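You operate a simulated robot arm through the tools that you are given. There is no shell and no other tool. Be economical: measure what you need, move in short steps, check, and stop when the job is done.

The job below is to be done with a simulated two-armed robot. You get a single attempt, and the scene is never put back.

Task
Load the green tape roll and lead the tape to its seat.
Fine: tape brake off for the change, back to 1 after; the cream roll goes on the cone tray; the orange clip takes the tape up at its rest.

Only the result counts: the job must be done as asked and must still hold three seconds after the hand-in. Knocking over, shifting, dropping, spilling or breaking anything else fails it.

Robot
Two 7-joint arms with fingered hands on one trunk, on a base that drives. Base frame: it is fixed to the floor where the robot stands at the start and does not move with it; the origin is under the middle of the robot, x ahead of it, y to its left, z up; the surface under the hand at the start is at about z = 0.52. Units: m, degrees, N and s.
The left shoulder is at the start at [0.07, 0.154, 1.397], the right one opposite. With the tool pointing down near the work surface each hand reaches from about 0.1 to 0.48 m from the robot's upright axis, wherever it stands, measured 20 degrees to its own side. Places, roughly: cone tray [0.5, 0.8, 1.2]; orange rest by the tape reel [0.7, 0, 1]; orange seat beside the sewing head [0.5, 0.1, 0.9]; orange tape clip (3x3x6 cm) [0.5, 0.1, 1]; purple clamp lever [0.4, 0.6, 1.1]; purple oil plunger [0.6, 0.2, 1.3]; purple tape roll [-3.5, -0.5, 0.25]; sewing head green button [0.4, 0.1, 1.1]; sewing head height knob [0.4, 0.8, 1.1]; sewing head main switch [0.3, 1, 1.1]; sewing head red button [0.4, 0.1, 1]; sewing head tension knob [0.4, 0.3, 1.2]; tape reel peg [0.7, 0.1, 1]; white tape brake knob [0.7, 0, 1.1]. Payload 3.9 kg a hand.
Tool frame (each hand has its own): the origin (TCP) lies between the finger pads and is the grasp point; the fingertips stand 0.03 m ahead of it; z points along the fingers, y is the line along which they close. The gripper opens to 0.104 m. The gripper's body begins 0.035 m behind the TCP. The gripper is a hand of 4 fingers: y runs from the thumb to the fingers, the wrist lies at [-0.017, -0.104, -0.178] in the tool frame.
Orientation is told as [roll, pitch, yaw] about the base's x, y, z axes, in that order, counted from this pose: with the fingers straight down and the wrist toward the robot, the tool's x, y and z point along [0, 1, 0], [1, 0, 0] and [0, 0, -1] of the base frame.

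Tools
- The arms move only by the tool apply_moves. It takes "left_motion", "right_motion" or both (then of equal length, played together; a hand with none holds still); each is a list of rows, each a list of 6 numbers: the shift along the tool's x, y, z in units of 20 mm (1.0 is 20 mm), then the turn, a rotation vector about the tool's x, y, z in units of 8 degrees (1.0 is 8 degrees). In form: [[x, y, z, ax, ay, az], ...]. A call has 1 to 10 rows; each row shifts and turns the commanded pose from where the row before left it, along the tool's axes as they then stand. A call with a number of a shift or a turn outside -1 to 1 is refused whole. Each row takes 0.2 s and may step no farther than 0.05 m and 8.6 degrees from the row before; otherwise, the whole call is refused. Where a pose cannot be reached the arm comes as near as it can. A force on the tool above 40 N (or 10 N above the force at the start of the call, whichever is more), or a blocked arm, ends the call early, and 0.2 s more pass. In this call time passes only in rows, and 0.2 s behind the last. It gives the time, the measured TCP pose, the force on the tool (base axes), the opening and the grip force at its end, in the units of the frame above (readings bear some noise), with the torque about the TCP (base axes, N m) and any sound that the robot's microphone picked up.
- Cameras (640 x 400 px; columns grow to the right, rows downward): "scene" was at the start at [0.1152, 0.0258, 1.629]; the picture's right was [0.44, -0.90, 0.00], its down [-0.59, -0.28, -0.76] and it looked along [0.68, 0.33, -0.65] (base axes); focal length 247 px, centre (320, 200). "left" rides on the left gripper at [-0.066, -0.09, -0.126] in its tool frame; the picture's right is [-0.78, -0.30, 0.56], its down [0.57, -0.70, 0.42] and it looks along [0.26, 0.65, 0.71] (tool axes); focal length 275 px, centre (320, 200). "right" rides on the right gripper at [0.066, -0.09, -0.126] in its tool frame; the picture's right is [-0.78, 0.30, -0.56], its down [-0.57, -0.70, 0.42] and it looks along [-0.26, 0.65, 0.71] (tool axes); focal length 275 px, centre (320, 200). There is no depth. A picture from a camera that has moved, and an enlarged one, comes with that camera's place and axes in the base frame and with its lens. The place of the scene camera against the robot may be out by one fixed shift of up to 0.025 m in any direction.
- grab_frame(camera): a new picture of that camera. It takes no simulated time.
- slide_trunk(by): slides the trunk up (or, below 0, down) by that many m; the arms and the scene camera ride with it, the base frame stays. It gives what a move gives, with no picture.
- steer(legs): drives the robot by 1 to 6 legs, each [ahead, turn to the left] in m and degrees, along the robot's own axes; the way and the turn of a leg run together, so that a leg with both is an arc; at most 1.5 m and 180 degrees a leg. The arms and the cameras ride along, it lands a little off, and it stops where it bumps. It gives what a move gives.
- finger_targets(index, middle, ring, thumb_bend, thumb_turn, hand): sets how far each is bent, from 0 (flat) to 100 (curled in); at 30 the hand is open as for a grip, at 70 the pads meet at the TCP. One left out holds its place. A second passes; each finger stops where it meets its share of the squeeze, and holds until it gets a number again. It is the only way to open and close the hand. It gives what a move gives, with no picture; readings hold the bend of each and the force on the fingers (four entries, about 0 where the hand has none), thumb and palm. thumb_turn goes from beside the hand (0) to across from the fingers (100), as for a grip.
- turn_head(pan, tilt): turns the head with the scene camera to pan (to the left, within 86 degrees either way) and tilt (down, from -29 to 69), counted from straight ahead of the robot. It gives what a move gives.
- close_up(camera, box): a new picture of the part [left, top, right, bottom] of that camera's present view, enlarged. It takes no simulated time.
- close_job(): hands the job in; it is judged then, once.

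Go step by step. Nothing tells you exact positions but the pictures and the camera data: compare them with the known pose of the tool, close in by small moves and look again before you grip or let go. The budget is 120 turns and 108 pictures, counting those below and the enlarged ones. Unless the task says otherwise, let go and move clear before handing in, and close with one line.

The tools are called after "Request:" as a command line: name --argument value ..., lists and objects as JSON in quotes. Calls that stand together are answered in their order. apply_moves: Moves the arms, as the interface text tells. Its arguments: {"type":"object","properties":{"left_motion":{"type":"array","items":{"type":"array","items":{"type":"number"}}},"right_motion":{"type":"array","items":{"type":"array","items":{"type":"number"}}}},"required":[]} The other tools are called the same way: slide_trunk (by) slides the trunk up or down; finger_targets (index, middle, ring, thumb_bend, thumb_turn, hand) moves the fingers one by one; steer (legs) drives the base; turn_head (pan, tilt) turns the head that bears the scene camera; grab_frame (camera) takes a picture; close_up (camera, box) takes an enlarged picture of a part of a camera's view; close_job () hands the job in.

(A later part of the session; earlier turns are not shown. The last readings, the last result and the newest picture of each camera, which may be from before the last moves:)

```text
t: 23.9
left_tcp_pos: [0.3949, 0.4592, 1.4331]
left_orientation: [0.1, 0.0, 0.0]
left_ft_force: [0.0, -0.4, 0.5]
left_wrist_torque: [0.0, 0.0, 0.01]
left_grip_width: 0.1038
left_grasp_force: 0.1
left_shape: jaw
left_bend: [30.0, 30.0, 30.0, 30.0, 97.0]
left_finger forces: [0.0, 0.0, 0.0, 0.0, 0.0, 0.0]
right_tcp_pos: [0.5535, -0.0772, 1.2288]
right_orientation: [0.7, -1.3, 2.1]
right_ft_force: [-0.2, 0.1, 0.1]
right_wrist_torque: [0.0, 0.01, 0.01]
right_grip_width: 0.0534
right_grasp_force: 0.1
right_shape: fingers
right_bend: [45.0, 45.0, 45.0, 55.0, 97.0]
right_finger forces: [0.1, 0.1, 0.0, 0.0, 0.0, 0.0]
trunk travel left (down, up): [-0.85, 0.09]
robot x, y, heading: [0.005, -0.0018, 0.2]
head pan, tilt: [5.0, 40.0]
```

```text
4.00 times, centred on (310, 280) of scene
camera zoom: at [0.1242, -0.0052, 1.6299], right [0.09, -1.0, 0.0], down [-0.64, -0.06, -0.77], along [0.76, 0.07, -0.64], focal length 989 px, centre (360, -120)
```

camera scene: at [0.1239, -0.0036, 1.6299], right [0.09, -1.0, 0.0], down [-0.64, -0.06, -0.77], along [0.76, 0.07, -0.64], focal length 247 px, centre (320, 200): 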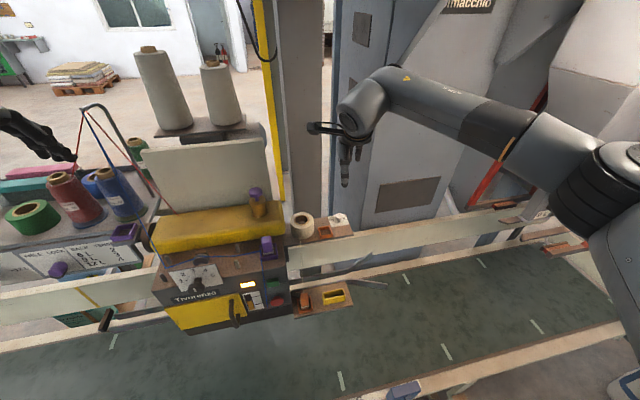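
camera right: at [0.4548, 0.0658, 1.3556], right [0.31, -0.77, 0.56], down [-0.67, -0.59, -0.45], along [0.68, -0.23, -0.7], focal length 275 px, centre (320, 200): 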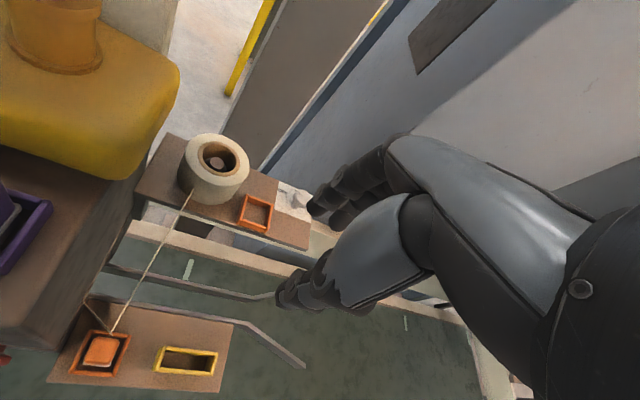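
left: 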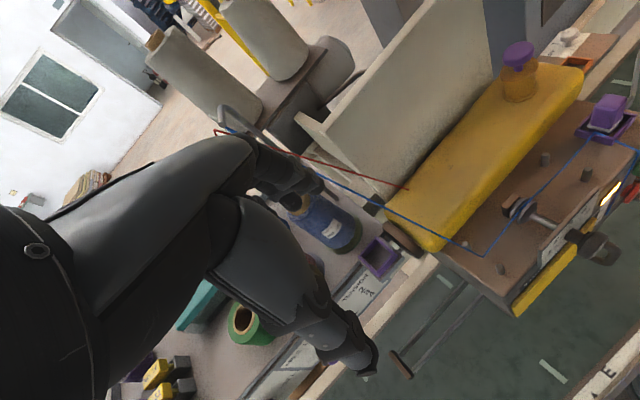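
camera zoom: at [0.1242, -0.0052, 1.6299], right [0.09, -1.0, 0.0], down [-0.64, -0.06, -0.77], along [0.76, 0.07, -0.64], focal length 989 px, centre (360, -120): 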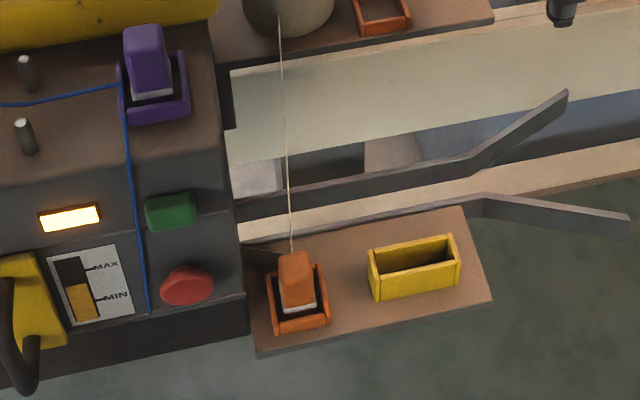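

The mark now lies along the OFF tick, so the brake is off. Next is the clip at about [0.474, 0.084, 0.96]; I lean the hand 15° to the right, away from the sewing head, and come to a look-see pose above it.

Request:
apply_moves --right_motion '[[0, 0, 0, 0.16, 0.9, 0.26], [0, 0, 0, 0, 0.9, 0], [0.633, -0.4975, 0.946, 0, 0, 0], [0.633, -0.4975, 0.946, 0, 0, 0], [0.633, -0.4975, 0.946, 0, 0, 0], [0.633, -0.4975, 0.946, 0, 0, 0], [0.633, -0.4975, 0.946, 0, 0, 0], [0.633, -0.4975, 0.946, 0, 0, 0], [0.633, -0.4975, 0.946, 0, 0, 0], [0.633, -0.4975, 0.946, 0, 0, 0]]'

Request:
grab_frame --camera "right"

Request:
close_up --camera "scene" --box '[200, 200, 400, 325]'

```text
t: 26.1
left_tcp_pos: [0.3955, 0.4615, 1.4324]
left_orientation: [-0.1, 0.0, 0.0]
left_ft_force: [0.6, 0.3, 0.1]
left_wrist_torque: [-0.01, -0.01, 0.0]
left_grip_width: 0.1037
left_grasp_force: 0.0
left_shape: jaw
left_bend: [30.0, 30.0, 30.0, 30.0, 97.0]
left_finger forces: [0.1, 0.1, 0.0, 0.0, 0.0, 0.1]
right_tcp_pos: [0.4751, 0.0632, 1.1087]
right_orientation: [15.0, 0.0, 0.1]
right_ft_force: [0.6, -0.4, -0.2]
right_wrist_torque: [-0.01, 0.03, -0.01]
right_grip_width: 0.0536
right_grasp_force: 0.1
right_shape: fingers
right_bend: [45.0, 45.0, 45.0, 55.0, 97.0]
right_finger forces: [0.0, 0.1, 0.0, 0.0, 0.0, 0.0]
trunk travel left (down, up): [-0.85, 0.09]
robot x, y, heading: [0.0019, 0.0026, 0.2]
head pan, tilt: [5.0, 40.0]
```

```text
78 pictures are left
camera right: at [0.3843, 0.0934, 1.2491], right [0.3, -0.89, 0.34], down [-0.7, -0.45, -0.56], along [0.65, -0.07, -0.76], focal length 275 px, centre (320, 200)
```

right: 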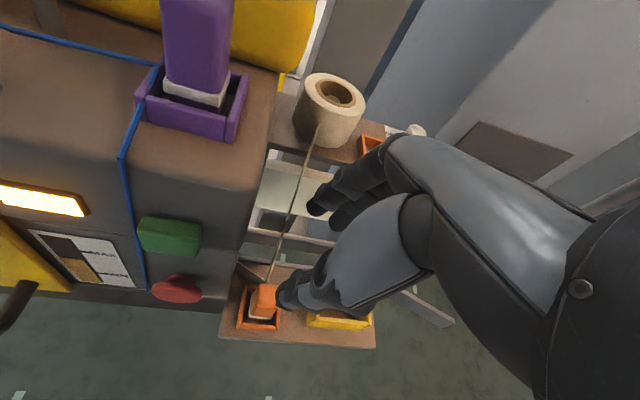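

```text
3.20 times, centred on (300, 262) of scene
camera zoom: at [0.1248, -0.0017, 1.6299], right [0.09, -1.0, 0.0], down [-0.64, -0.06, -0.77], along [0.76, 0.07, -0.64], focal length 791 px, centre (384, 0)
```

zoom: 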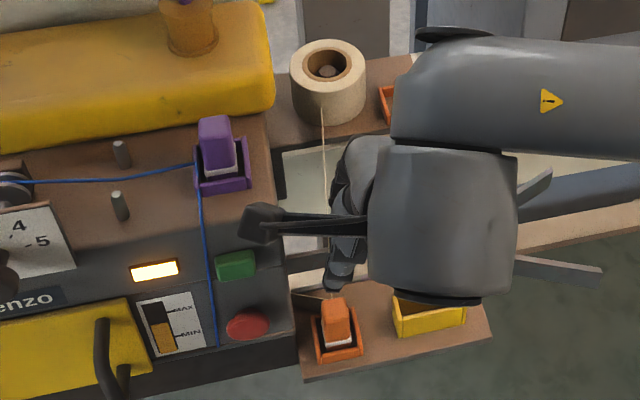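

Request:
close_up --camera "right" --box '[200, 240, 328, 340]'

```text
4.00 times, centred on (264, 290) of right
camera zoom: at [0.3843, 0.0934, 1.2491], right [0.3, -0.89, 0.34], down [-0.7, -0.45, -0.56], along [0.65, -0.07, -0.76], focal length 1101 px, centre (544, -160)
```

zoom: 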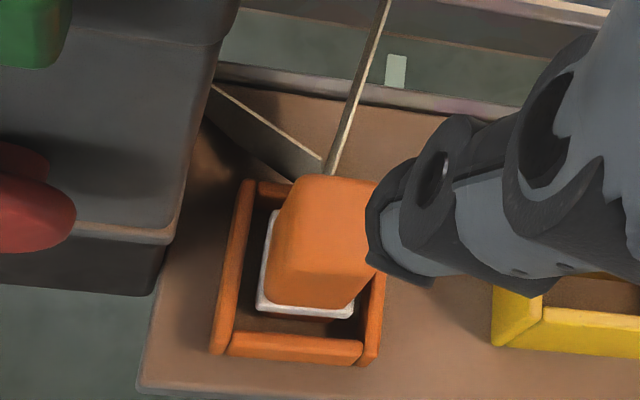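

The clip's height is still uncertain (top about 0.97–0.985), so I open the hand, come down 5 cm and look again.

Request:
finger_targets --hand "right" --index 30 --middle 30 --ring 30 --thumb_bend 30

Request:
apply_moves --right_motion '[[-0.14, 0.08, 0.83, 0, 0, 0], [-0.14, 0.08, 0.83, 0, 0, 0], [-0.14, 0.08, 0.83, 0, 0, 0]]'

Request:
close_up --camera "right" --box '[180, 210, 372, 330]'

Request:
close_up --camera "scene" --box '[270, 260, 350, 310]'

```text
t: 27.1
left_tcp_pos: [0.3949, 0.4603, 1.431]
left_orientation: [-0.1, 0.0, 0.0]
left_ft_force: [-0.2, 0.1, 0.9]
left_wrist_torque: [0.02, -0.03, 0.01]
left_grip_width: 0.1037
left_grasp_force: 0.1
left_shape: jaw
left_bend: [30.0, 30.0, 30.0, 30.0, 97.0]
left_finger forces: [0.0, 0.0, 0.0, 0.0, 0.0, 0.0]
right_tcp_pos: [0.4742, 0.0617, 1.1095]
right_orientation: [15.1, 0.1, 0.2]
right_ft_force: [-0.3, -0.3, 0.3]
right_wrist_torque: [-0.02, -0.02, 0.01]
right_grip_width: 0.104
right_grasp_force: 0.1
right_shape: fingers
right_bend: [30.0, 30.0, 30.0, 30.0, 97.0]
right_finger forces: [0.1, 0.0, 0.1, 0.1, 0.0, 0.1]
trunk travel left (down, up): [-0.85, 0.09]
robot x, y, heading: [-0.0006, -0.0023, 0.1]
head pan, tilt: [5.0, 40.0]
```

```text
t: 27.9
left_tcp_pos: [0.395, 0.4609, 1.4328]
left_orientation: [-0.1, 0.0, 0.1]
left_ft_force: [-0.1, -0.3, 0.6]
left_wrist_torque: [0.03, 0.02, -0.03]
left_grip_width: 0.1039
left_grasp_force: 0.0
left_shape: jaw
left_bend: [30.0, 30.0, 30.0, 30.0, 97.0]
left_finger forces: [0.1, 0.0, 0.1, 0.0, 0.1, 0.1]
right_tcp_pos: [0.4795, 0.0679, 1.0603]
right_orientation: [15.1, 0.1, 0.3]
right_ft_force: [0.1, -1.3, 0.5]
right_wrist_torque: [0.0, 0.01, 0.02]
right_grip_width: 0.1045
right_grasp_force: 0.1
right_shape: fingers
right_bend: [30.0, 30.0, 30.0, 30.0, 97.0]
right_finger forces: [0.0, 0.0, 0.0, 0.1, 0.0, 0.1]
trunk travel left (down, up): [-0.85, 0.09]
robot x, y, heading: [-0.0011, 0.0003, 0.1]
head pan, tilt: [5.0, 40.0]
```

```text
3.33 times, centred on (276, 270) of right
camera zoom: at [0.3898, 0.0973, 1.1991], right [0.3, -0.89, 0.34], down [-0.7, -0.45, -0.56], along [0.65, -0.07, -0.76], focal length 918 px, centre (467, -33)
```

zoom: 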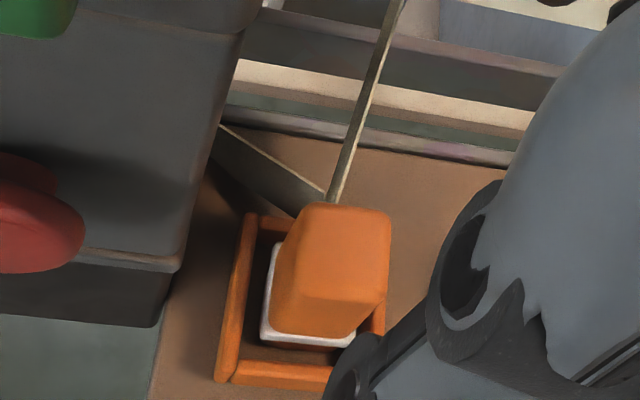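

```text
8.00 times, centred on (310, 285) of scene
camera zoom: at [0.1248, -0.0033, 1.6299], right [0.09, -1.0, 0.0], down [-0.64, -0.06, -0.77], along [0.76, 0.07, -0.64], focal length 1978 px, centre (400, -480)
```

zoom: 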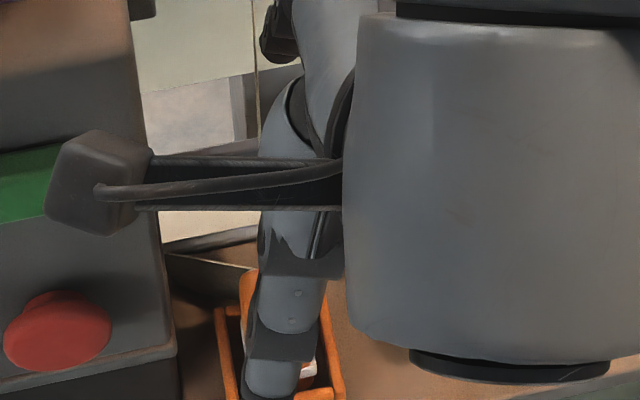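

The estimates now centre on a clip top near z ≈ 0.985 at [0.474, 0.083]. I lower with the hand open to TCP z ≈ 1.00, straddling it, and check.

Request:
apply_moves --right_motion '[[-0.1, -0.06, 0.75, 0, 0, 0], [-0.1, -0.06, 0.75, 0, 0, 0], [-0.1, -0.06, 0.75, 0, 0, 0], [-0.1, -0.06, 0.75, 0, 0, 0]]'

Request:
grab_frame --camera "right"

Request:
close_up --camera "right" --box '[200, 200, 392, 320]'

```text
t: 28.9
left_tcp_pos: [0.3964, 0.4606, 1.4309]
left_orientation: [-0.1, -0.1, 0.0]
left_ft_force: [-0.2, 0.3, -0.6]
left_wrist_torque: [-0.01, 0.02, -0.01]
left_grip_width: 0.1036
left_grasp_force: 0.1
left_shape: jaw
left_bend: [30.0, 30.0, 30.0, 30.0, 97.0]
left_finger forces: [0.1, 0.0, 0.0, 0.1, 0.0, 0.0]
right_tcp_pos: [0.4743, 0.0761, 0.9988]
right_orientation: [15.1, 0.1, 0.2]
right_ft_force: [-0.7, 1.1, -0.6]
right_wrist_torque: [0.01, 0.01, -0.03]
right_grip_width: 0.1043
right_grasp_force: 0.1
right_shape: fingers
right_bend: [30.0, 30.0, 30.0, 30.0, 97.0]
right_finger forces: [0.1, 0.0, 0.1, 0.1, 0.0, 0.0]
trunk travel left (down, up): [-0.85, 0.09]
robot x, y, heading: [-0.0006, 0.0017, 0.2]
head pan, tilt: [5.0, 40.0]
```

```text
73 pictures are left
camera right: at [0.3843, 0.1053, 1.1393], right [0.3, -0.89, 0.34], down [-0.7, -0.45, -0.56], along [0.65, -0.07, -0.76], focal length 275 px, centre (320, 200)
```

right: 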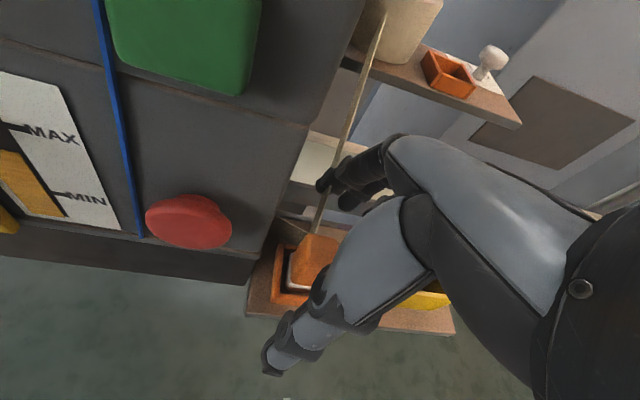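

```text
3.33 times, centred on (296, 260) of right
camera zoom: at [0.3843, 0.1053, 1.1393], right [0.3, -0.89, 0.34], down [-0.7, -0.45, -0.56], along [0.65, -0.07, -0.76], focal length 918 px, centre (400, 0)
```

zoom: 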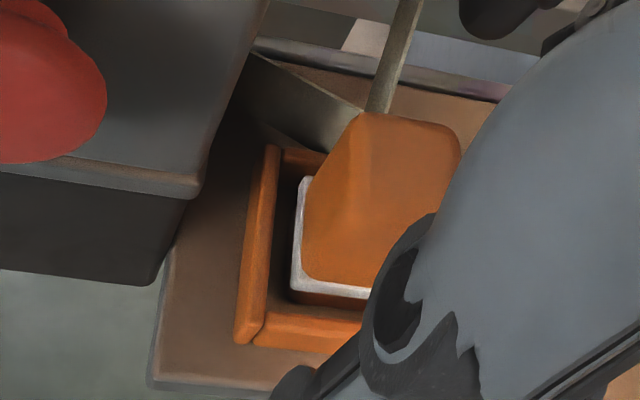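

Large-baseline triangulation gives the clip top at [0.468, 0.080, 0.995] and the frame rim at z ≈ 0.953. I centre on it, TCP at z ≈ 0.991, and close gently.

Request:
apply_moves --right_motion '[[0.1, -0.3, 0.4, 0, 0, 0]]'

Request:
finger_targets --hand "right" --index 58 --middle 58 --ring 58 --thumb_bend 58

Request:
close_up --camera "right" --box '[200, 200, 392, 320]'

```text
t: 29.3
left_tcp_pos: [0.3953, 0.4609, 1.4322]
left_orientation: [-0.1, 0.0, 0.1]
left_ft_force: [0.4, 0.0, 0.5]
left_wrist_torque: [-0.02, 0.0, 0.02]
left_grip_width: 0.1036
left_grasp_force: 0.1
left_shape: jaw
left_bend: [30.0, 30.0, 30.0, 30.0, 97.0]
left_finger forces: [0.0, 0.0, 0.0, 0.1, 0.0, 0.0]
right_tcp_pos: [0.4681, 0.0794, 0.9914]
right_orientation: [15.0, 0.0, 0.4]
right_ft_force: [1.1, 0.9, 0.7]
right_wrist_torque: [-0.01, 0.0, -0.01]
right_grip_width: 0.1039
right_grasp_force: 0.0
right_shape: fingers
right_bend: [30.0, 30.0, 30.0, 30.0, 97.0]
right_finger forces: [0.1, 0.1, 0.1, 0.0, 0.0, 0.0]
trunk travel left (down, up): [-0.85, 0.09]
robot x, y, heading: [0.0032, 0.0028, -0.1]
head pan, tilt: [5.0, 40.0]
```

```text
t: 30.3
left_tcp_pos: [0.3961, 0.4606, 1.4325]
left_orientation: [0.0, 0.0, -0.1]
left_ft_force: [-0.5, 0.9, 0.1]
left_wrist_torque: [0.03, -0.02, 0.02]
left_grip_width: 0.1037
left_grasp_force: 0.1
left_shape: jaw
left_bend: [30.0, 30.0, 30.0, 30.0, 97.0]
left_finger forces: [0.0, 0.0, 0.0, 0.1, 0.0, 0.0]
right_tcp_pos: [0.4689, 0.0788, 0.9929]
right_orientation: [15.1, 0.1, 0.3]
right_ft_force: [2.6, 1.0, 1.7]
right_wrist_torque: [0.05, -0.16, 0.04]
right_grip_width: 0.0361
right_grasp_force: 2.0
right_shape: fingers
right_bend: [57.0, 55.0, 57.0, 57.0, 97.0]
right_finger forces: [0.0, 3.1, 0.0, 0.1, 0.0, 0.0]
trunk travel left (down, up): [-0.85, 0.09]
robot x, y, heading: [0.0022, 0.0026, -0.0]
head pan, tilt: [5.0, 40.0]
```

```text
3.33 times, centred on (296, 260) of right
camera zoom: at [0.3789, 0.1092, 1.1319], right [0.3, -0.89, 0.34], down [-0.7, -0.45, -0.56], along [0.65, -0.07, -0.76], focal length 918 px, centre (400, 0)
```

zoom: 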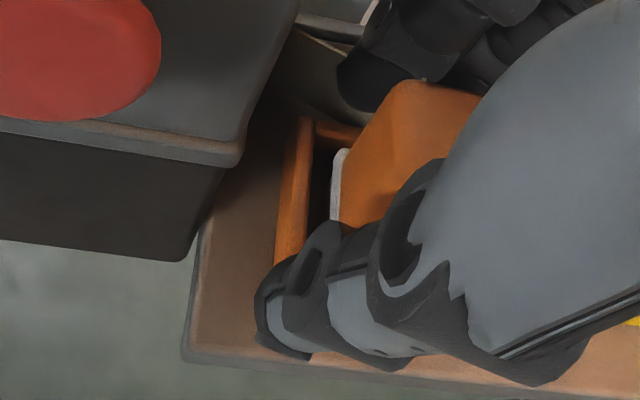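

The clip is between middle finger and thumb. Closing to full squeeze.

Request:
finger_targets --hand "right" --index 70 --middle 70 --ring 70 --thumb_bend 75

Request:
close_up --camera "right" --box '[200, 180, 392, 300]'

```text
t: 31.3
left_tcp_pos: [0.3969, 0.4611, 1.4329]
left_orientation: [0.0, 0.1, 0.0]
left_ft_force: [0.0, 0.5, 0.5]
left_wrist_torque: [0.02, -0.04, -0.03]
left_grip_width: 0.1036
left_grasp_force: 0.2
left_shape: jaw
left_bend: [30.0, 30.0, 30.0, 30.0, 97.0]
left_finger forces: [0.1, 0.0, 0.1, 0.1, 0.0, 0.1]
right_tcp_pos: [0.4694, 0.0801, 0.9925]
right_orientation: [15.0, -0.1, 0.3]
right_ft_force: [11.9, 1.3, 16.9]
right_wrist_torque: [-0.01, -0.83, 0.08]
right_grip_width: 0.0002
right_grasp_force: 13.2
right_shape: fingers
right_bend: [68.0, 58.0, 70.0, 73.0, 97.0]
right_finger forces: [2.3, 22.5, 0.1, 0.0, 2.2, 0.1]
trunk travel left (down, up): [-0.85, 0.09]
robot x, y, heading: [-0.0018, -0.0, 0.4]
head pan, tilt: [5.0, 40.0]
```

```text
3.33 times, centred on (296, 240) of right
camera zoom: at [0.3797, 0.1093, 1.1328], right [0.3, -0.89, 0.34], down [-0.7, -0.45, -0.56], along [0.65, -0.07, -0.76], focal length 918 px, centre (400, 67)
```

zoom: 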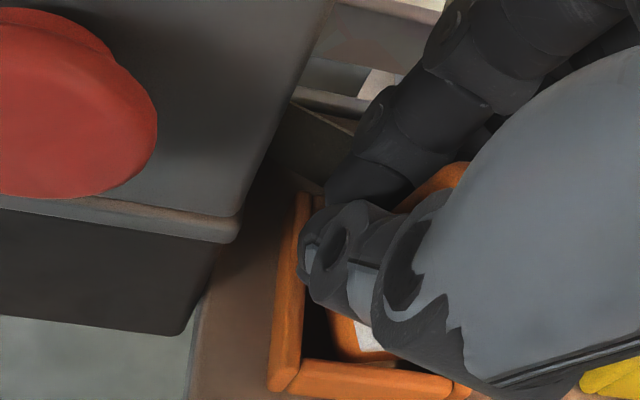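

The thumb slipped past the clip's left side; the thumb sits about 1 cm left of the tool axis. I open, check the clip, and shift the hand right and slightly up.

Request:
finger_targets --hand "right" --index 30 --middle 30 --ring 30 --thumb_bend 30

Request:
apply_moves --right_motion '[[-0.5, 0, -0.4, 0, 0, 0]]'

Request:
close_up --camera "right" --box '[200, 180, 392, 300]'

```text
t: 32.3
left_tcp_pos: [0.396, 0.4604, 1.4323]
left_orientation: [0.1, 0.0, 0.0]
left_ft_force: [0.8, -0.2, 0.7]
left_wrist_torque: [0.01, -0.01, -0.02]
left_grip_width: 0.1035
left_grasp_force: 0.0
left_shape: jaw
left_bend: [30.0, 30.0, 30.0, 30.0, 97.0]
left_finger forces: [0.1, 0.0, 0.0, 0.1, 0.1, 0.1]
right_tcp_pos: [0.4669, 0.0786, 0.9917]
right_orientation: [15.2, 0.1, 0.4]
right_ft_force: [0.1, -0.1, -0.2]
right_wrist_torque: [-0.02, -0.05, -0.02]
right_grip_width: 0.1043
right_grasp_force: 0.1
right_shape: fingers
right_bend: [30.0, 30.0, 30.0, 30.0, 97.0]
right_finger forces: [0.0, 0.0, 0.0, 0.1, 0.0, 0.1]
trunk travel left (down, up): [-0.85, 0.09]
robot x, y, heading: [0.0032, 0.0009, 0.3]
head pan, tilt: [5.0, 40.0]
```

```text
t: 32.7
left_tcp_pos: [0.3943, 0.4587, 1.4341]
left_orientation: [0.0, 0.0, 0.0]
left_ft_force: [-0.3, -1.5, 0.4]
left_wrist_torque: [0.01, 0.01, 0.0]
left_grip_width: 0.1037
left_grasp_force: 0.0
left_shape: jaw
left_bend: [30.0, 30.0, 30.0, 30.0, 97.0]
left_finger forces: [0.0, 0.0, 0.1, 0.0, 0.0, 0.0]
right_tcp_pos: [0.4677, 0.0668, 0.9966]
right_orientation: [15.1, 0.1, 0.2]
right_ft_force: [-0.2, 0.3, 1.0]
right_wrist_torque: [0.01, 0.01, 0.0]
right_grip_width: 0.1044
right_grasp_force: 0.1
right_shape: fingers
right_bend: [30.0, 30.0, 30.0, 30.0, 97.0]
right_finger forces: [0.0, 0.1, 0.0, 0.1, 0.1, 0.0]
trunk travel left (down, up): [-0.85, 0.09]
robot x, y, heading: [-0.0023, -0.0005, 0.0]
head pan, tilt: [5.0, 40.0]
```

```text
3.33 times, centred on (296, 240) of right
camera zoom: at [0.3781, 0.0966, 1.1371], right [0.3, -0.89, 0.34], down [-0.7, -0.45, -0.56], along [0.65, -0.07, -0.76], focal length 918 px, centre (400, 67)
```

zoom: 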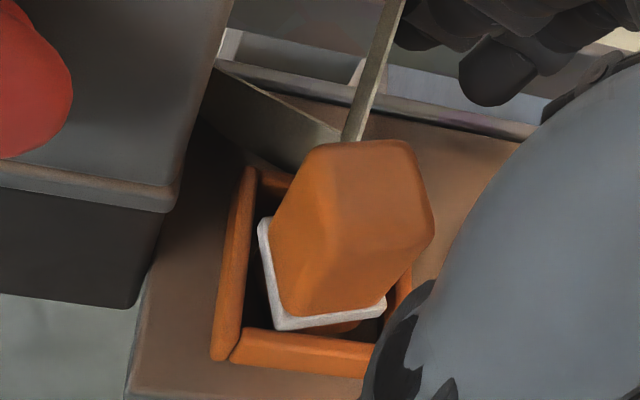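

The clip got twisted about 20° in its seat but stays in. I also see that the whole installation is yawed about +17° to my frame, so I'll align the hand to +17° yaw and re-centre with the clip between thumb and index/middle.

Request:
apply_moves --right_motion '[[0, 0, 0, 0.183, 0, -0.683], [0, 0, 0, 0.183, 0, -0.683], [0, 0, 0, 0.183, 0, -0.683], [0.22, 0.22, 0.21, 0, 0, 0]]'

Request:
close_up --camera "right" --box '[200, 180, 392, 300]'

```text
t: 33.7
left_tcp_pos: [0.3963, 0.461, 1.4321]
left_orientation: [0.1, 0.0, 0.0]
left_ft_force: [-0.4, 0.0, -0.9]
left_wrist_torque: [0.03, 0.0, -0.02]
left_grip_width: 0.1034
left_grasp_force: 0.0
left_shape: jaw
left_bend: [30.0, 30.0, 30.0, 30.0, 97.0]
left_finger forces: [0.0, 0.0, 0.0, 0.0, 0.0, 0.0]
right_tcp_pos: [0.4706, 0.0739, 0.9946]
right_orientation: [15.2, 0.2, 17.3]
right_ft_force: [0.0, -0.3, 0.5]
right_wrist_torque: [-0.01, 0.01, 0.01]
right_grip_width: 0.1042
right_grasp_force: 0.1
right_shape: fingers
right_bend: [30.0, 30.0, 30.0, 30.0, 97.0]
right_finger forces: [0.0, 0.0, 0.1, 0.0, 0.0, 0.0]
trunk travel left (down, up): [-0.85, 0.09]
robot x, y, heading: [0.0015, -0.0009, 0.2]
head pan, tilt: [5.0, 40.0]
```

```text
3.33 times, centred on (296, 240) of right
camera zoom: at [0.3758, 0.0764, 1.1337], right [0.55, -0.77, 0.34], down [-0.54, -0.63, -0.56], along [0.64, 0.13, -0.76], focal length 918 px, centre (400, 67)
```

zoom: 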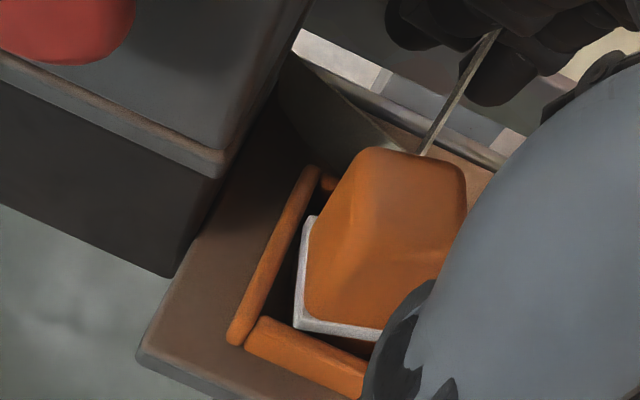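

Aligned within a few degrees and offset as planned. Close in two stages.

Request:
finger_targets --hand "right" --index 57 --middle 57 --ring 50 --thumb_bend 60

Request:
close_up --camera "right" --box '[200, 180, 392, 300]'

```text
t: 34.7
left_tcp_pos: [0.3955, 0.4602, 1.4317]
left_orientation: [0.0, 0.0, 0.1]
left_ft_force: [-0.5, -0.5, 0.1]
left_wrist_torque: [0.0, -0.04, -0.02]
left_grip_width: 0.1038
left_grasp_force: 0.1
left_shape: jaw
left_bend: [30.0, 30.0, 30.0, 30.0, 97.0]
left_finger forces: [0.1, 0.0, 0.0, 0.0, 0.0, 0.0]
right_tcp_pos: [0.4693, 0.0735, 0.9944]
right_orientation: [15.2, 0.0, 17.2]
right_ft_force: [-1.3, 0.7, -0.1]
right_wrist_torque: [-0.01, 0.02, 0.0]
right_grip_width: 0.0337
right_grasp_force: 0.1
right_shape: fingers
right_bend: [56.0, 56.0, 50.0, 60.0, 97.0]
right_finger forces: [0.0, 0.0, 0.0, 0.0, 0.1, 0.1]
trunk travel left (down, up): [-0.85, 0.09]
robot x, y, heading: [0.0025, 0.0004, 0.3]
head pan, tilt: [5.0, 40.0]
```

```text
3.33 times, centred on (296, 240) of right
camera zoom: at [0.3755, 0.0757, 1.1338], right [0.55, -0.77, 0.34], down [-0.54, -0.63, -0.56], along [0.64, 0.13, -0.76], focal length 918 px, centre (400, 67)
```

zoom: 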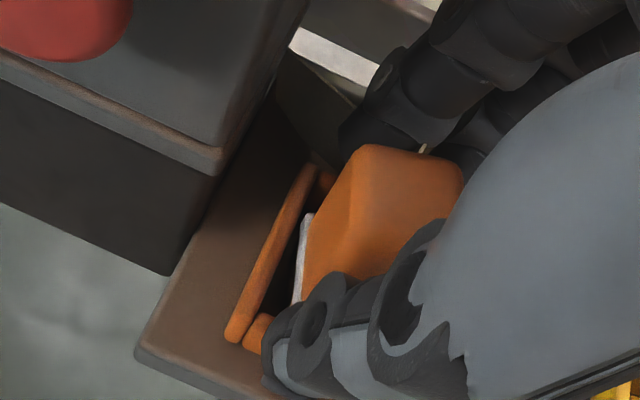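

Request:
finger_targets --hand "right" --index 72 --middle 72 --ring 60 --thumb_bend 75

Request:
close_up --camera "right" --box '[200, 180, 392, 300]'

```text
t: 35.7
left_tcp_pos: [0.3973, 0.4608, 1.4319]
left_orientation: [0.0, 0.1, 0.0]
left_ft_force: [0.2, 0.1, 0.2]
left_wrist_torque: [0.0, 0.0, -0.02]
left_grip_width: 0.1034
left_grasp_force: 0.1
left_shape: jaw
left_bend: [30.0, 30.0, 30.0, 30.0, 97.0]
left_finger forces: [0.0, 0.1, 0.0, 0.0, 0.1, 0.0]
right_tcp_pos: [0.4718, 0.0735, 0.9951]
right_orientation: [15.2, 0.0, 17.2]
right_ft_force: [10.3, 4.0, 6.4]
right_wrist_torque: [0.13, -0.51, 0.03]
right_grip_width: 0.0179
right_grasp_force: 16.9
right_shape: fingers
right_bend: [60.0, 61.0, 60.0, 67.0, 96.0]
right_finger forces: [9.9, 13.6, 0.0, 0.0, 10.4, 0.0]
trunk travel left (down, up): [-0.85, 0.09]
robot x, y, heading: [0.0009, 0.0004, 0.2]
head pan, tilt: [5.0, 40.0]
```

```text
3.33 times, centred on (296, 240) of right
camera zoom: at [0.3776, 0.0763, 1.134], right [0.55, -0.77, 0.34], down [-0.54, -0.63, -0.56], along [0.64, 0.12, -0.76], focal length 918 px, centre (400, 67)
```

zoom: 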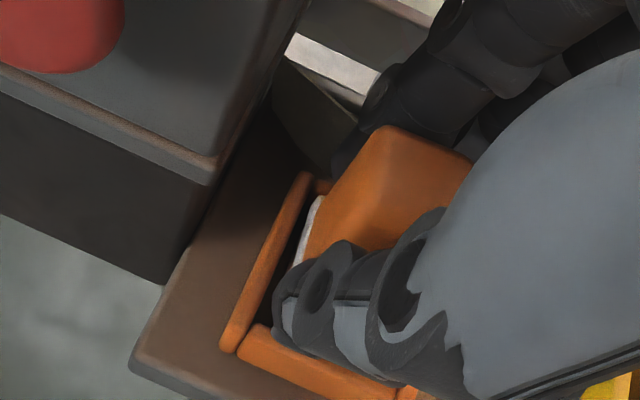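

A solid three-point grip, clip aligned. Lift straight up 8 cm.

Request:
apply_moves --right_motion '[[0.259, 0, -0.966, 0, 0, 0], [0.259, 0, -0.966, 0, 0, 0], [0.259, 0, -0.966, 0, 0, 0], [0.259, 0, -0.966, 0, 0, 0]]'

Request:
grab_frame --camera "right"

Request:
close_up --camera "scene" --box '[200, 180, 400, 305]'

```text
t: 36.7
left_tcp_pos: [0.3949, 0.46, 1.4317]
left_orientation: [-0.1, 0.0, 0.0]
left_ft_force: [-0.1, -0.7, -0.6]
left_wrist_torque: [0.01, 0.05, 0.01]
left_grip_width: 0.104
left_grasp_force: 0.0
left_shape: jaw
left_bend: [30.0, 30.0, 30.0, 30.0, 97.0]
left_finger forces: [0.1, 0.0, 0.0, 0.0, 0.0, 0.0]
right_tcp_pos: [0.4691, 0.0735, 1.0751]
right_orientation: [15.1, -0.1, 17.2]
right_ft_force: [0.1, 0.5, -0.4]
right_wrist_torque: [-0.02, 0.03, 0.0]
right_grip_width: 0.0182
right_grasp_force: 13.5
right_shape: fingers
right_bend: [61.0, 64.0, 60.0, 67.0, 95.0]
right_finger forces: [7.9, 5.9, 0.1, 0.0, 13.4, 0.1]
trunk travel left (down, up): [-0.85, 0.09]
robot x, y, heading: [-0.0031, -0.0008, 0.1]
head pan, tilt: [5.0, 40.0]
```

```text
65 pictures are left
camera right: at [0.3752, 0.0755, 1.2139], right [0.55, -0.77, 0.34], down [-0.54, -0.63, -0.56], along [0.64, 0.12, -0.76], focal length 275 px, centre (320, 200)
```

right: 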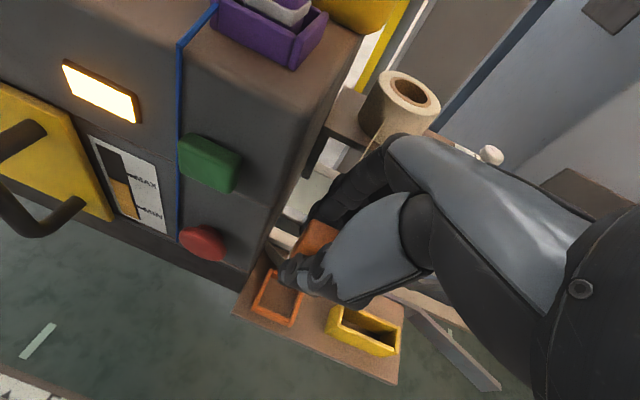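

```text
3.20 times, centred on (300, 242) of scene
camera zoom: at [0.1239, -0.0036, 1.6299], right [0.09, -1.0, 0.0], down [-0.64, -0.06, -0.77], along [0.76, 0.07, -0.64], focal length 791 px, centre (384, 64)
```

zoom: 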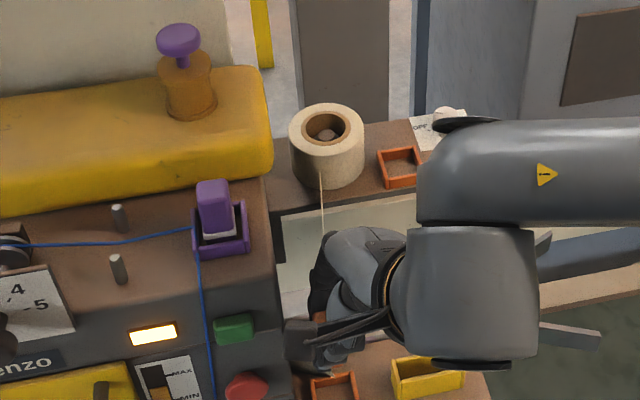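

The clip is free of its seat and held. I carry it up, then over toward the rest.

Request:
apply_moves --right_motion '[[0.246, 0, -0.918, 0, 0, 0], [0.246, 0, -0.918, 0, 0, 0], [0.246, 0, -0.918, 0, 0, 0], [0.246, 0, -0.918, 0, 0, 0], [0.246, 0, -0.918, 0, 0, 0], [-0.523, 0.944, -0.141, 0, 0, 0], [-0.523, 0.944, -0.141, 0, 0, 0], [-0.523, 0.944, -0.141, 0, 0, 0], [-0.523, 0.944, -0.141, 0, 0, 0], [-0.523, 0.944, -0.141, 0, 0, 0]]'

Request:
apply_moves --right_motion '[[-0.523, 0.944, -0.141, 0, 0, 0], [-0.523, 0.944, -0.141, 0, 0, 0], [-0.523, 0.944, -0.141, 0, 0, 0], [-0.523, 0.944, -0.141, 0, 0, 0]]'

Request:
grab_frame --camera "right"

Request:
close_up --camera "scene" --box '[260, 140, 420, 240]'

```text
t: 38.9
left_tcp_pos: [0.397, 0.4607, 1.4317]
left_orientation: [0.0, 0.1, 0.1]
left_ft_force: [0.7, 0.5, 0.7]
left_wrist_torque: [0.0, 0.04, 0.04]
left_grip_width: 0.1039
left_grasp_force: 0.1
left_shape: jaw
left_bend: [30.0, 30.0, 30.0, 30.0, 97.0]
left_finger forces: [0.0, 0.1, 0.1, 0.0, 0.1, 0.0]
right_tcp_pos: [0.5786, 0.0496, 1.168]
right_orientation: [15.1, 0.0, 17.4]
right_ft_force: [-1.0, -0.3, -0.4]
right_wrist_torque: [-0.07, 0.02, 0.01]
right_grip_width: 0.0181
right_grasp_force: 13.8
right_shape: fingers
right_bend: [61.0, 64.0, 60.0, 67.0, 95.0]
right_finger forces: [7.9, 5.9, 0.0, 0.0, 13.4, 0.0]
trunk travel left (down, up): [-0.85, 0.09]
robot x, y, heading: [0.0007, 0.0015, 0.4]
head pan, tilt: [5.0, 40.0]
```

```text
t: 39.9
left_tcp_pos: [0.3959, 0.4613, 1.4317]
left_orientation: [-0.1, 0.1, 0.0]
left_ft_force: [0.3, -1.1, -0.1]
left_wrist_torque: [0.02, 0.01, 0.0]
left_grip_width: 0.1038
left_grasp_force: 0.0
left_shape: jaw
left_bend: [30.0, 30.0, 30.0, 30.0, 97.0]
left_finger forces: [0.1, 0.1, 0.0, 0.0, 0.1, 0.0]
right_tcp_pos: [0.6638, 0.0309, 1.1683]
right_orientation: [15.1, 0.1, 17.4]
right_ft_force: [0.5, -1.0, -0.8]
right_wrist_torque: [-0.01, 0.02, 0.01]
right_grip_width: 0.0178
right_grasp_force: 13.8
right_shape: fingers
right_bend: [61.0, 64.0, 60.0, 67.0, 95.0]
right_finger forces: [7.9, 5.8, 0.0, 0.1, 13.3, 0.0]
trunk travel left (down, up): [-0.85, 0.09]
robot x, y, heading: [0.0037, 0.0015, -0.0]
head pan, tilt: [5.0, 40.0]
```

```text
63 pictures are left
camera right: at [0.5684, 0.0327, 1.3081], right [0.55, -0.77, 0.34], down [-0.54, -0.63, -0.56], along [0.64, 0.13, -0.76], focal length 275 px, centre (320, 200)
```

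right: 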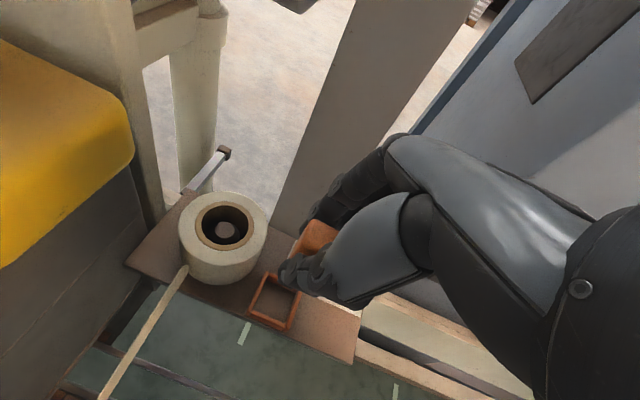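

```text
4.00 times, centred on (340, 190) of scene
camera zoom: at [0.1253, -0.0034, 1.6298], right [0.09, -1.0, 0.0], down [-0.64, -0.06, -0.77], along [0.76, 0.07, -0.64], focal length 989 px, centre (240, 240)
```

zoom: 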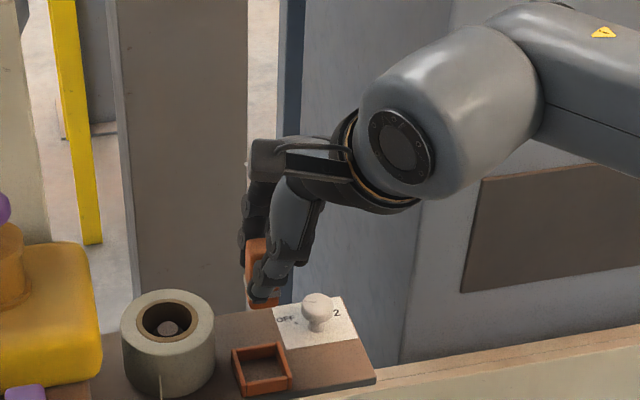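

The clip hangs upright, about over the rest at [0.660, 0.039]. I lower 6 cm and check before inserting.

Request:
apply_moves --right_motion '[[-0.259, -0.05, 0.966, 0, 0, 0], [-0.259, 0, 0.966, 0, 0, 0], [-0.259, 0, 0.966, 0, 0, 0]]'

Request:
close_up --camera "right" --box '[200, 180, 392, 300]'

Request:
close_up --camera "scene" --box '[290, 190, 354, 240]'

```text
t: 40.7
left_tcp_pos: [0.3968, 0.4612, 1.4316]
left_orientation: [0.0, 0.0, 0.0]
left_ft_force: [-0.5, 0.8, -0.4]
left_wrist_torque: [-0.02, 0.01, 0.02]
left_grip_width: 0.1038
left_grasp_force: 0.1
left_shape: jaw
left_bend: [30.0, 30.0, 30.0, 30.0, 97.0]
left_finger forces: [0.0, 0.0, 0.0, 0.1, 0.0, 0.0]
right_tcp_pos: [0.6635, 0.0279, 1.1095]
right_orientation: [15.0, 0.0, 17.2]
right_ft_force: [0.1, 0.2, -0.4]
right_wrist_torque: [0.04, 0.02, -0.01]
right_grip_width: 0.0179
right_grasp_force: 13.2
right_shape: fingers
right_bend: [61.0, 64.0, 60.0, 67.0, 95.0]
right_finger forces: [7.9, 5.8, 0.0, 0.0, 13.2, 0.0]
trunk travel left (down, up): [-0.85, 0.09]
robot x, y, heading: [0.0012, 0.0015, 0.0]
head pan, tilt: [5.0, 40.0]
```

```text
3.33 times, centred on (296, 240) of right
camera zoom: at [0.5669, 0.032, 1.2489], right [0.55, -0.77, 0.34], down [-0.54, -0.63, -0.56], along [0.64, 0.12, -0.76], focal length 918 px, centre (400, 67)
```

zoom: 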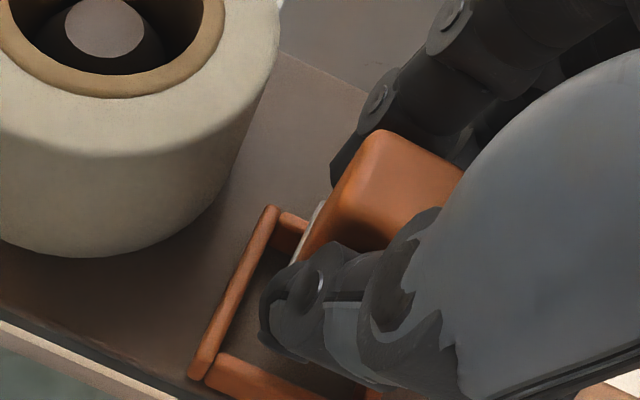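

```text
8.00 times, centred on (322, 215) of scene
camera zoom: at [0.1251, -0.0034, 1.6299], right [0.09, -1.0, 0.0], down [-0.64, -0.06, -0.77], along [0.76, 0.07, -0.64], focal length 1978 px, centre (304, 80)
```

zoom: 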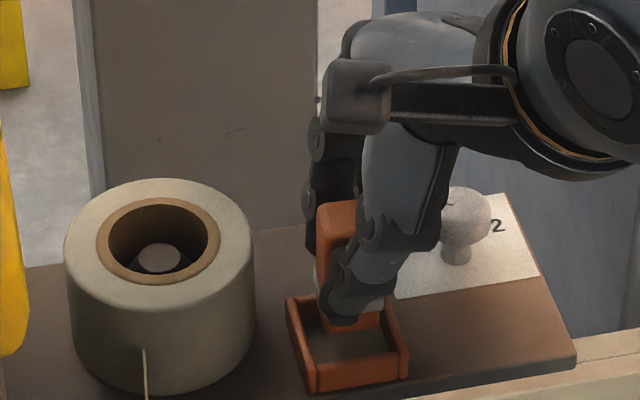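

Comparing with the seat picture, the clip needs about 3 mm to the left. I correct and lower 2 cm, watching the force.

Request:
apply_moves --right_motion '[[0.15, 0, 0.04, 0, 0, 0], [-0.13, 0, 0.48, 0, 0, 0], [-0.09, 0, 0.33, 0, 0, 0], [-0.04, 0, 0.16, 0, 0, 0]]'

Request:
close_up --camera "right" --box '[200, 180, 392, 300]'

Request:
close_up --camera "scene" --box '[290, 190, 354, 240]'

```text
t: 41.7
left_tcp_pos: [0.3939, 0.4588, 1.4327]
left_orientation: [0.0, -0.1, 0.0]
left_ft_force: [0.1, -0.3, 0.2]
left_wrist_torque: [0.0, 0.01, 0.0]
left_grip_width: 0.1039
left_grasp_force: 0.0
left_shape: jaw
left_bend: [30.0, 30.0, 30.0, 30.0, 97.0]
left_finger forces: [0.1, 0.0, 0.0, 0.0, 0.0, 0.0]
right_tcp_pos: [0.6592, 0.033, 1.0917]
right_orientation: [15.1, -0.2, 17.2]
right_ft_force: [0.5, 0.4, 8.7]
right_wrist_torque: [-0.01, -0.14, -0.03]
right_grip_width: 0.0178
right_grasp_force: 18.3
right_shape: fingers
right_bend: [62.0, 65.0, 60.0, 66.0, 94.0]
right_finger forces: [7.8, 14.4, 0.0, 0.1, 14.4, 0.1]
trunk travel left (down, up): [-0.85, 0.09]
robot x, y, heading: [0.0018, 0.0017, 0.1]
head pan, tilt: [5.0, 40.0]
```

```text
3.33 times, centred on (296, 240) of right
camera zoom: at [0.5638, 0.0348, 1.2311], right [0.55, -0.77, 0.34], down [-0.54, -0.63, -0.56], along [0.64, 0.13, -0.76], focal length 918 px, centre (400, 67)
```

zoom: 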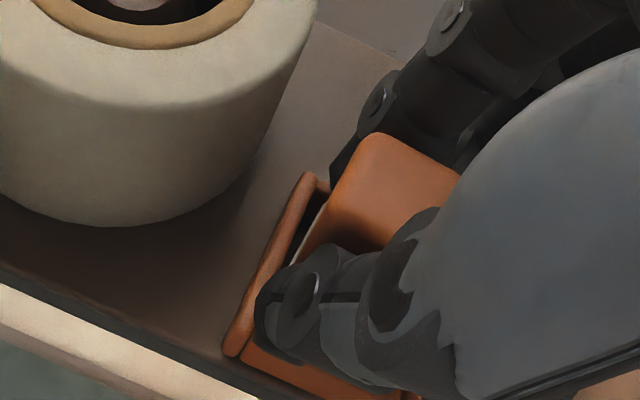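

```text
8.00 times, centred on (322, 215) of scene
camera zoom: at [0.1221, -0.0036, 1.6303], right [0.09, -1.0, 0.0], down [-0.64, -0.06, -0.77], along [0.76, 0.07, -0.64], focal length 1978 px, centre (304, 80)
```

zoom: 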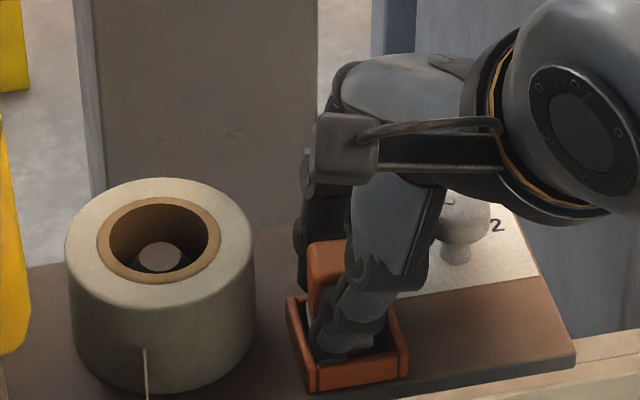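

The clip stands on the rest's floor inside the frame. I open a little, to stay clear of the knob, and lift off.

Request:
finger_targets --hand "right" --index 50 --middle 50 --ring 55 --thumb_bend 50

Request:
apply_moves --right_motion '[[0.259, 0, -0.966, 0, 0, 0], [0.259, 0, -0.966, 0, 0, 0], [0.259, 0, -0.966, 0, 0, 0], [0.259, 0, -0.966, 0, 0, 0], [0.259, 0, -0.966, 0, 0, 0], [0.259, 0, -0.966, 0, 0, 0]]'

Request:
grab_frame --camera "right"

Request:
close_up --camera "scene" --box '[290, 190, 354, 240]'

```text
t: 42.7
left_tcp_pos: [0.3924, 0.4604, 1.4333]
left_orientation: [0.0, -0.1, 0.0]
left_ft_force: [0.5, 0.0, -0.5]
left_wrist_torque: [0.03, -0.01, -0.03]
left_grip_width: 0.1037
left_grasp_force: 0.0
left_shape: jaw
left_bend: [30.0, 30.0, 30.0, 30.0, 97.0]
left_finger forces: [0.1, 0.0, 0.0, 0.0, 0.1, 0.0]
right_tcp_pos: [0.6575, 0.0325, 1.0911]
right_orientation: [15.1, -0.1, 17.2]
right_ft_force: [-6.6, -0.7, 7.4]
right_wrist_torque: [-0.06, 0.07, -0.04]
right_grip_width: 0.0532
right_grasp_force: 4.6
right_shape: fingers
right_bend: [50.0, 57.0, 55.0, 50.0, 97.0]
right_finger forces: [0.0, 9.0, 0.5, 0.0, 0.1, 0.0]
trunk travel left (down, up): [-0.85, 0.09]
robot x, y, heading: [0.0031, -0.0017, -0.2]
head pan, tilt: [5.0, 40.0]
```

```text
t: 44.1
left_tcp_pos: [0.3932, 0.4613, 1.4315]
left_orientation: [0.0, -0.1, 0.0]
left_ft_force: [0.1, -0.5, 0.6]
left_wrist_torque: [0.02, 0.0, -0.01]
left_grip_width: 0.1037
left_grasp_force: 0.0
left_shape: jaw
left_bend: [30.0, 30.0, 30.0, 30.0, 97.0]
left_finger forces: [0.0, 0.1, 0.1, 0.1, 0.1, 0.1]
right_tcp_pos: [0.6595, 0.0331, 1.2103]
right_orientation: [15.0, -0.1, 17.2]
right_ft_force: [-0.3, -0.8, 0.0]
right_wrist_torque: [0.0, 0.01, 0.0]
right_grip_width: 0.053
right_grasp_force: 0.1
right_shape: fingers
right_bend: [50.0, 50.0, 55.0, 50.0, 97.0]
right_finger forces: [0.0, 0.0, 0.0, 0.0, 0.0, 0.0]
trunk travel left (down, up): [-0.85, 0.09]
robot x, y, heading: [0.0032, 0.0003, 0.3]
head pan, tilt: [5.0, 40.0]
```

```text
57 pictures are left
camera right: at [0.5643, 0.0351, 1.3497], right [0.55, -0.77, 0.34], down [-0.54, -0.63, -0.56], along [0.64, 0.13, -0.76], focal length 275 px, centre (320, 200)
```

right: 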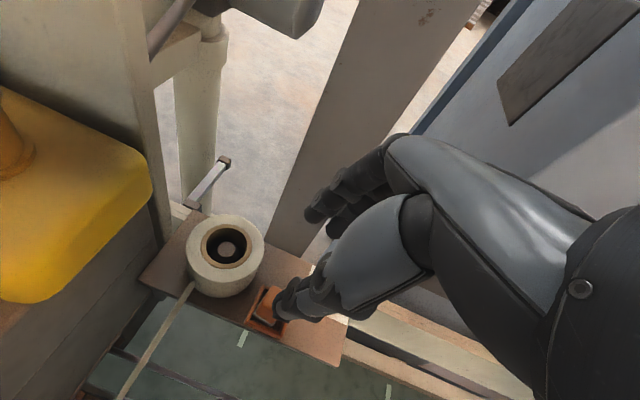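

```text
8.00 times, centred on (322, 215) of scene
camera zoom: at [0.1237, -0.0035, 1.63], right [0.09, -1.0, 0.0], down [-0.64, -0.06, -0.77], along [0.76, 0.07, -0.64], focal length 1978 px, centre (304, 80)
```

zoom: 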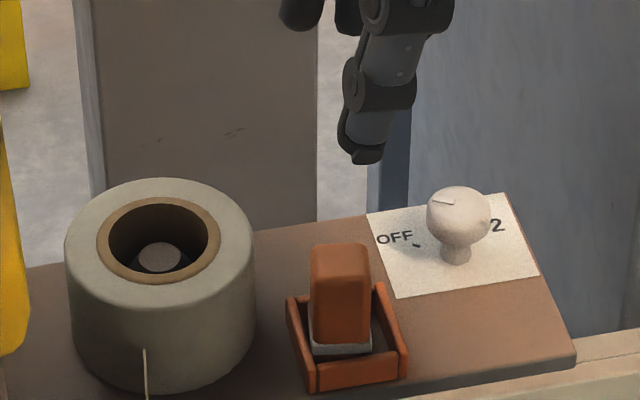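

The clip stands in the rest and the knob is at OFF. Next I place the right hand, open, above the cream roll at about [0.665, 0.112].

Request:
finger_targets --hand "right" --index 30 --middle 30 --ring 30 --thumb_bend 30

Request:
apply_moves --right_motion '[[0.524, 0.28, 0.866, 0, 0, 0], [0.524, 0.28, 0.866, 0, 0, 0], [0.524, 0.28, 0.866, 0, 0, 0], [0.524, 0.28, 0.866, 0, 0, 0], [0.524, 0.28, 0.866, 0, 0, 0]]'

Request:
grab_frame --camera "right"

Request:
close_up --camera "scene" --box '[240, 140, 368, 240]'

```text
t: 45.1
left_tcp_pos: [0.3951, 0.4596, 1.4313]
left_orientation: [0.0, 0.1, 0.1]
left_ft_force: [-0.1, 0.1, -0.2]
left_wrist_torque: [-0.02, 0.0, -0.03]
left_grip_width: 0.1038
left_grasp_force: 0.0
left_shape: jaw
left_bend: [30.0, 30.0, 30.0, 30.0, 97.0]
left_finger forces: [0.0, 0.1, 0.0, 0.1, 0.1, 0.0]
right_tcp_pos: [0.6593, 0.0329, 1.2098]
right_orientation: [15.0, 0.1, 17.3]
right_ft_force: [0.4, -0.1, -0.1]
right_wrist_torque: [0.01, 0.0, -0.02]
right_grip_width: 0.104
right_grasp_force: 0.1
right_shape: fingers
right_bend: [30.0, 30.0, 30.0, 30.0, 97.0]
right_finger forces: [0.1, 0.1, 0.0, 0.1, 0.1, 0.0]
trunk travel left (down, up): [-0.85, 0.09]
robot x, y, heading: [-0.0015, -0.0007, 0.0]
head pan, tilt: [5.0, 40.0]
```

```text
t: 46.3
left_tcp_pos: [0.3959, 0.4617, 1.4309]
left_orientation: [-0.1, 0.1, 0.0]
left_ft_force: [-0.4, 0.0, 0.2]
left_wrist_torque: [-0.01, 0.02, 0.01]
left_grip_width: 0.1038
left_grasp_force: 0.1
left_shape: jaw
left_bend: [30.0, 30.0, 30.0, 30.0, 97.0]
left_finger forces: [0.0, 0.0, 0.0, 0.0, 0.0, 0.0]
right_tcp_pos: [0.6641, 0.1117, 1.1398]
right_orientation: [15.0, 0.1, 17.2]
right_ft_force: [-0.8, 0.0, -0.3]
right_wrist_torque: [0.0, -0.02, -0.01]
right_grip_width: 0.1044
right_grasp_force: 0.0
right_shape: fingers
right_bend: [30.0, 30.0, 30.0, 30.0, 97.0]
right_finger forces: [0.0, 0.1, 0.0, 0.0, 0.1, 0.0]
trunk travel left (down, up): [-0.85, 0.09]
robot x, y, heading: [0.0019, 0.001, 0.1]
head pan, tilt: [5.0, 40.0]
```

```text
55 pictures are left
camera right: at [0.5709, 0.1144, 1.279], right [0.55, -0.77, 0.34], down [-0.54, -0.63, -0.56], along [0.64, 0.12, -0.76], focal length 275 px, centre (320, 200)
```

right: 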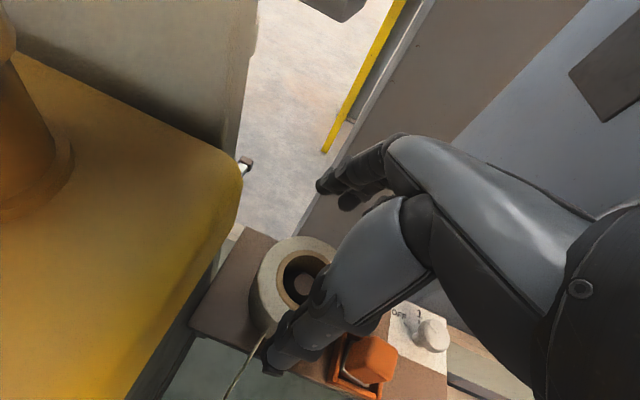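

```text
4.00 times, centred on (304, 190) of scene
camera zoom: at [0.1251, -0.0019, 1.6299], right [0.09, -1.0, 0.0], down [-0.64, -0.06, -0.77], along [0.76, 0.07, -0.64], focal length 989 px, centre (384, 240)
```

zoom: 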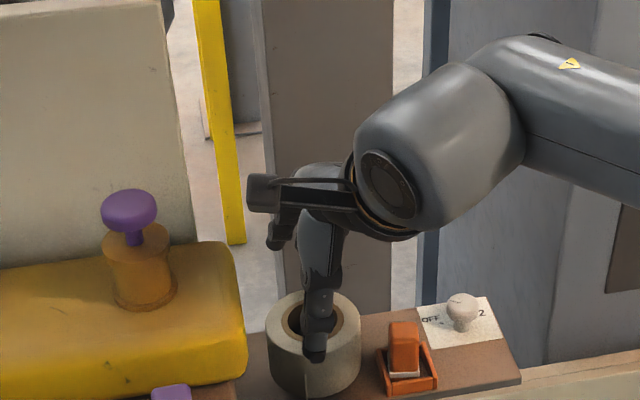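

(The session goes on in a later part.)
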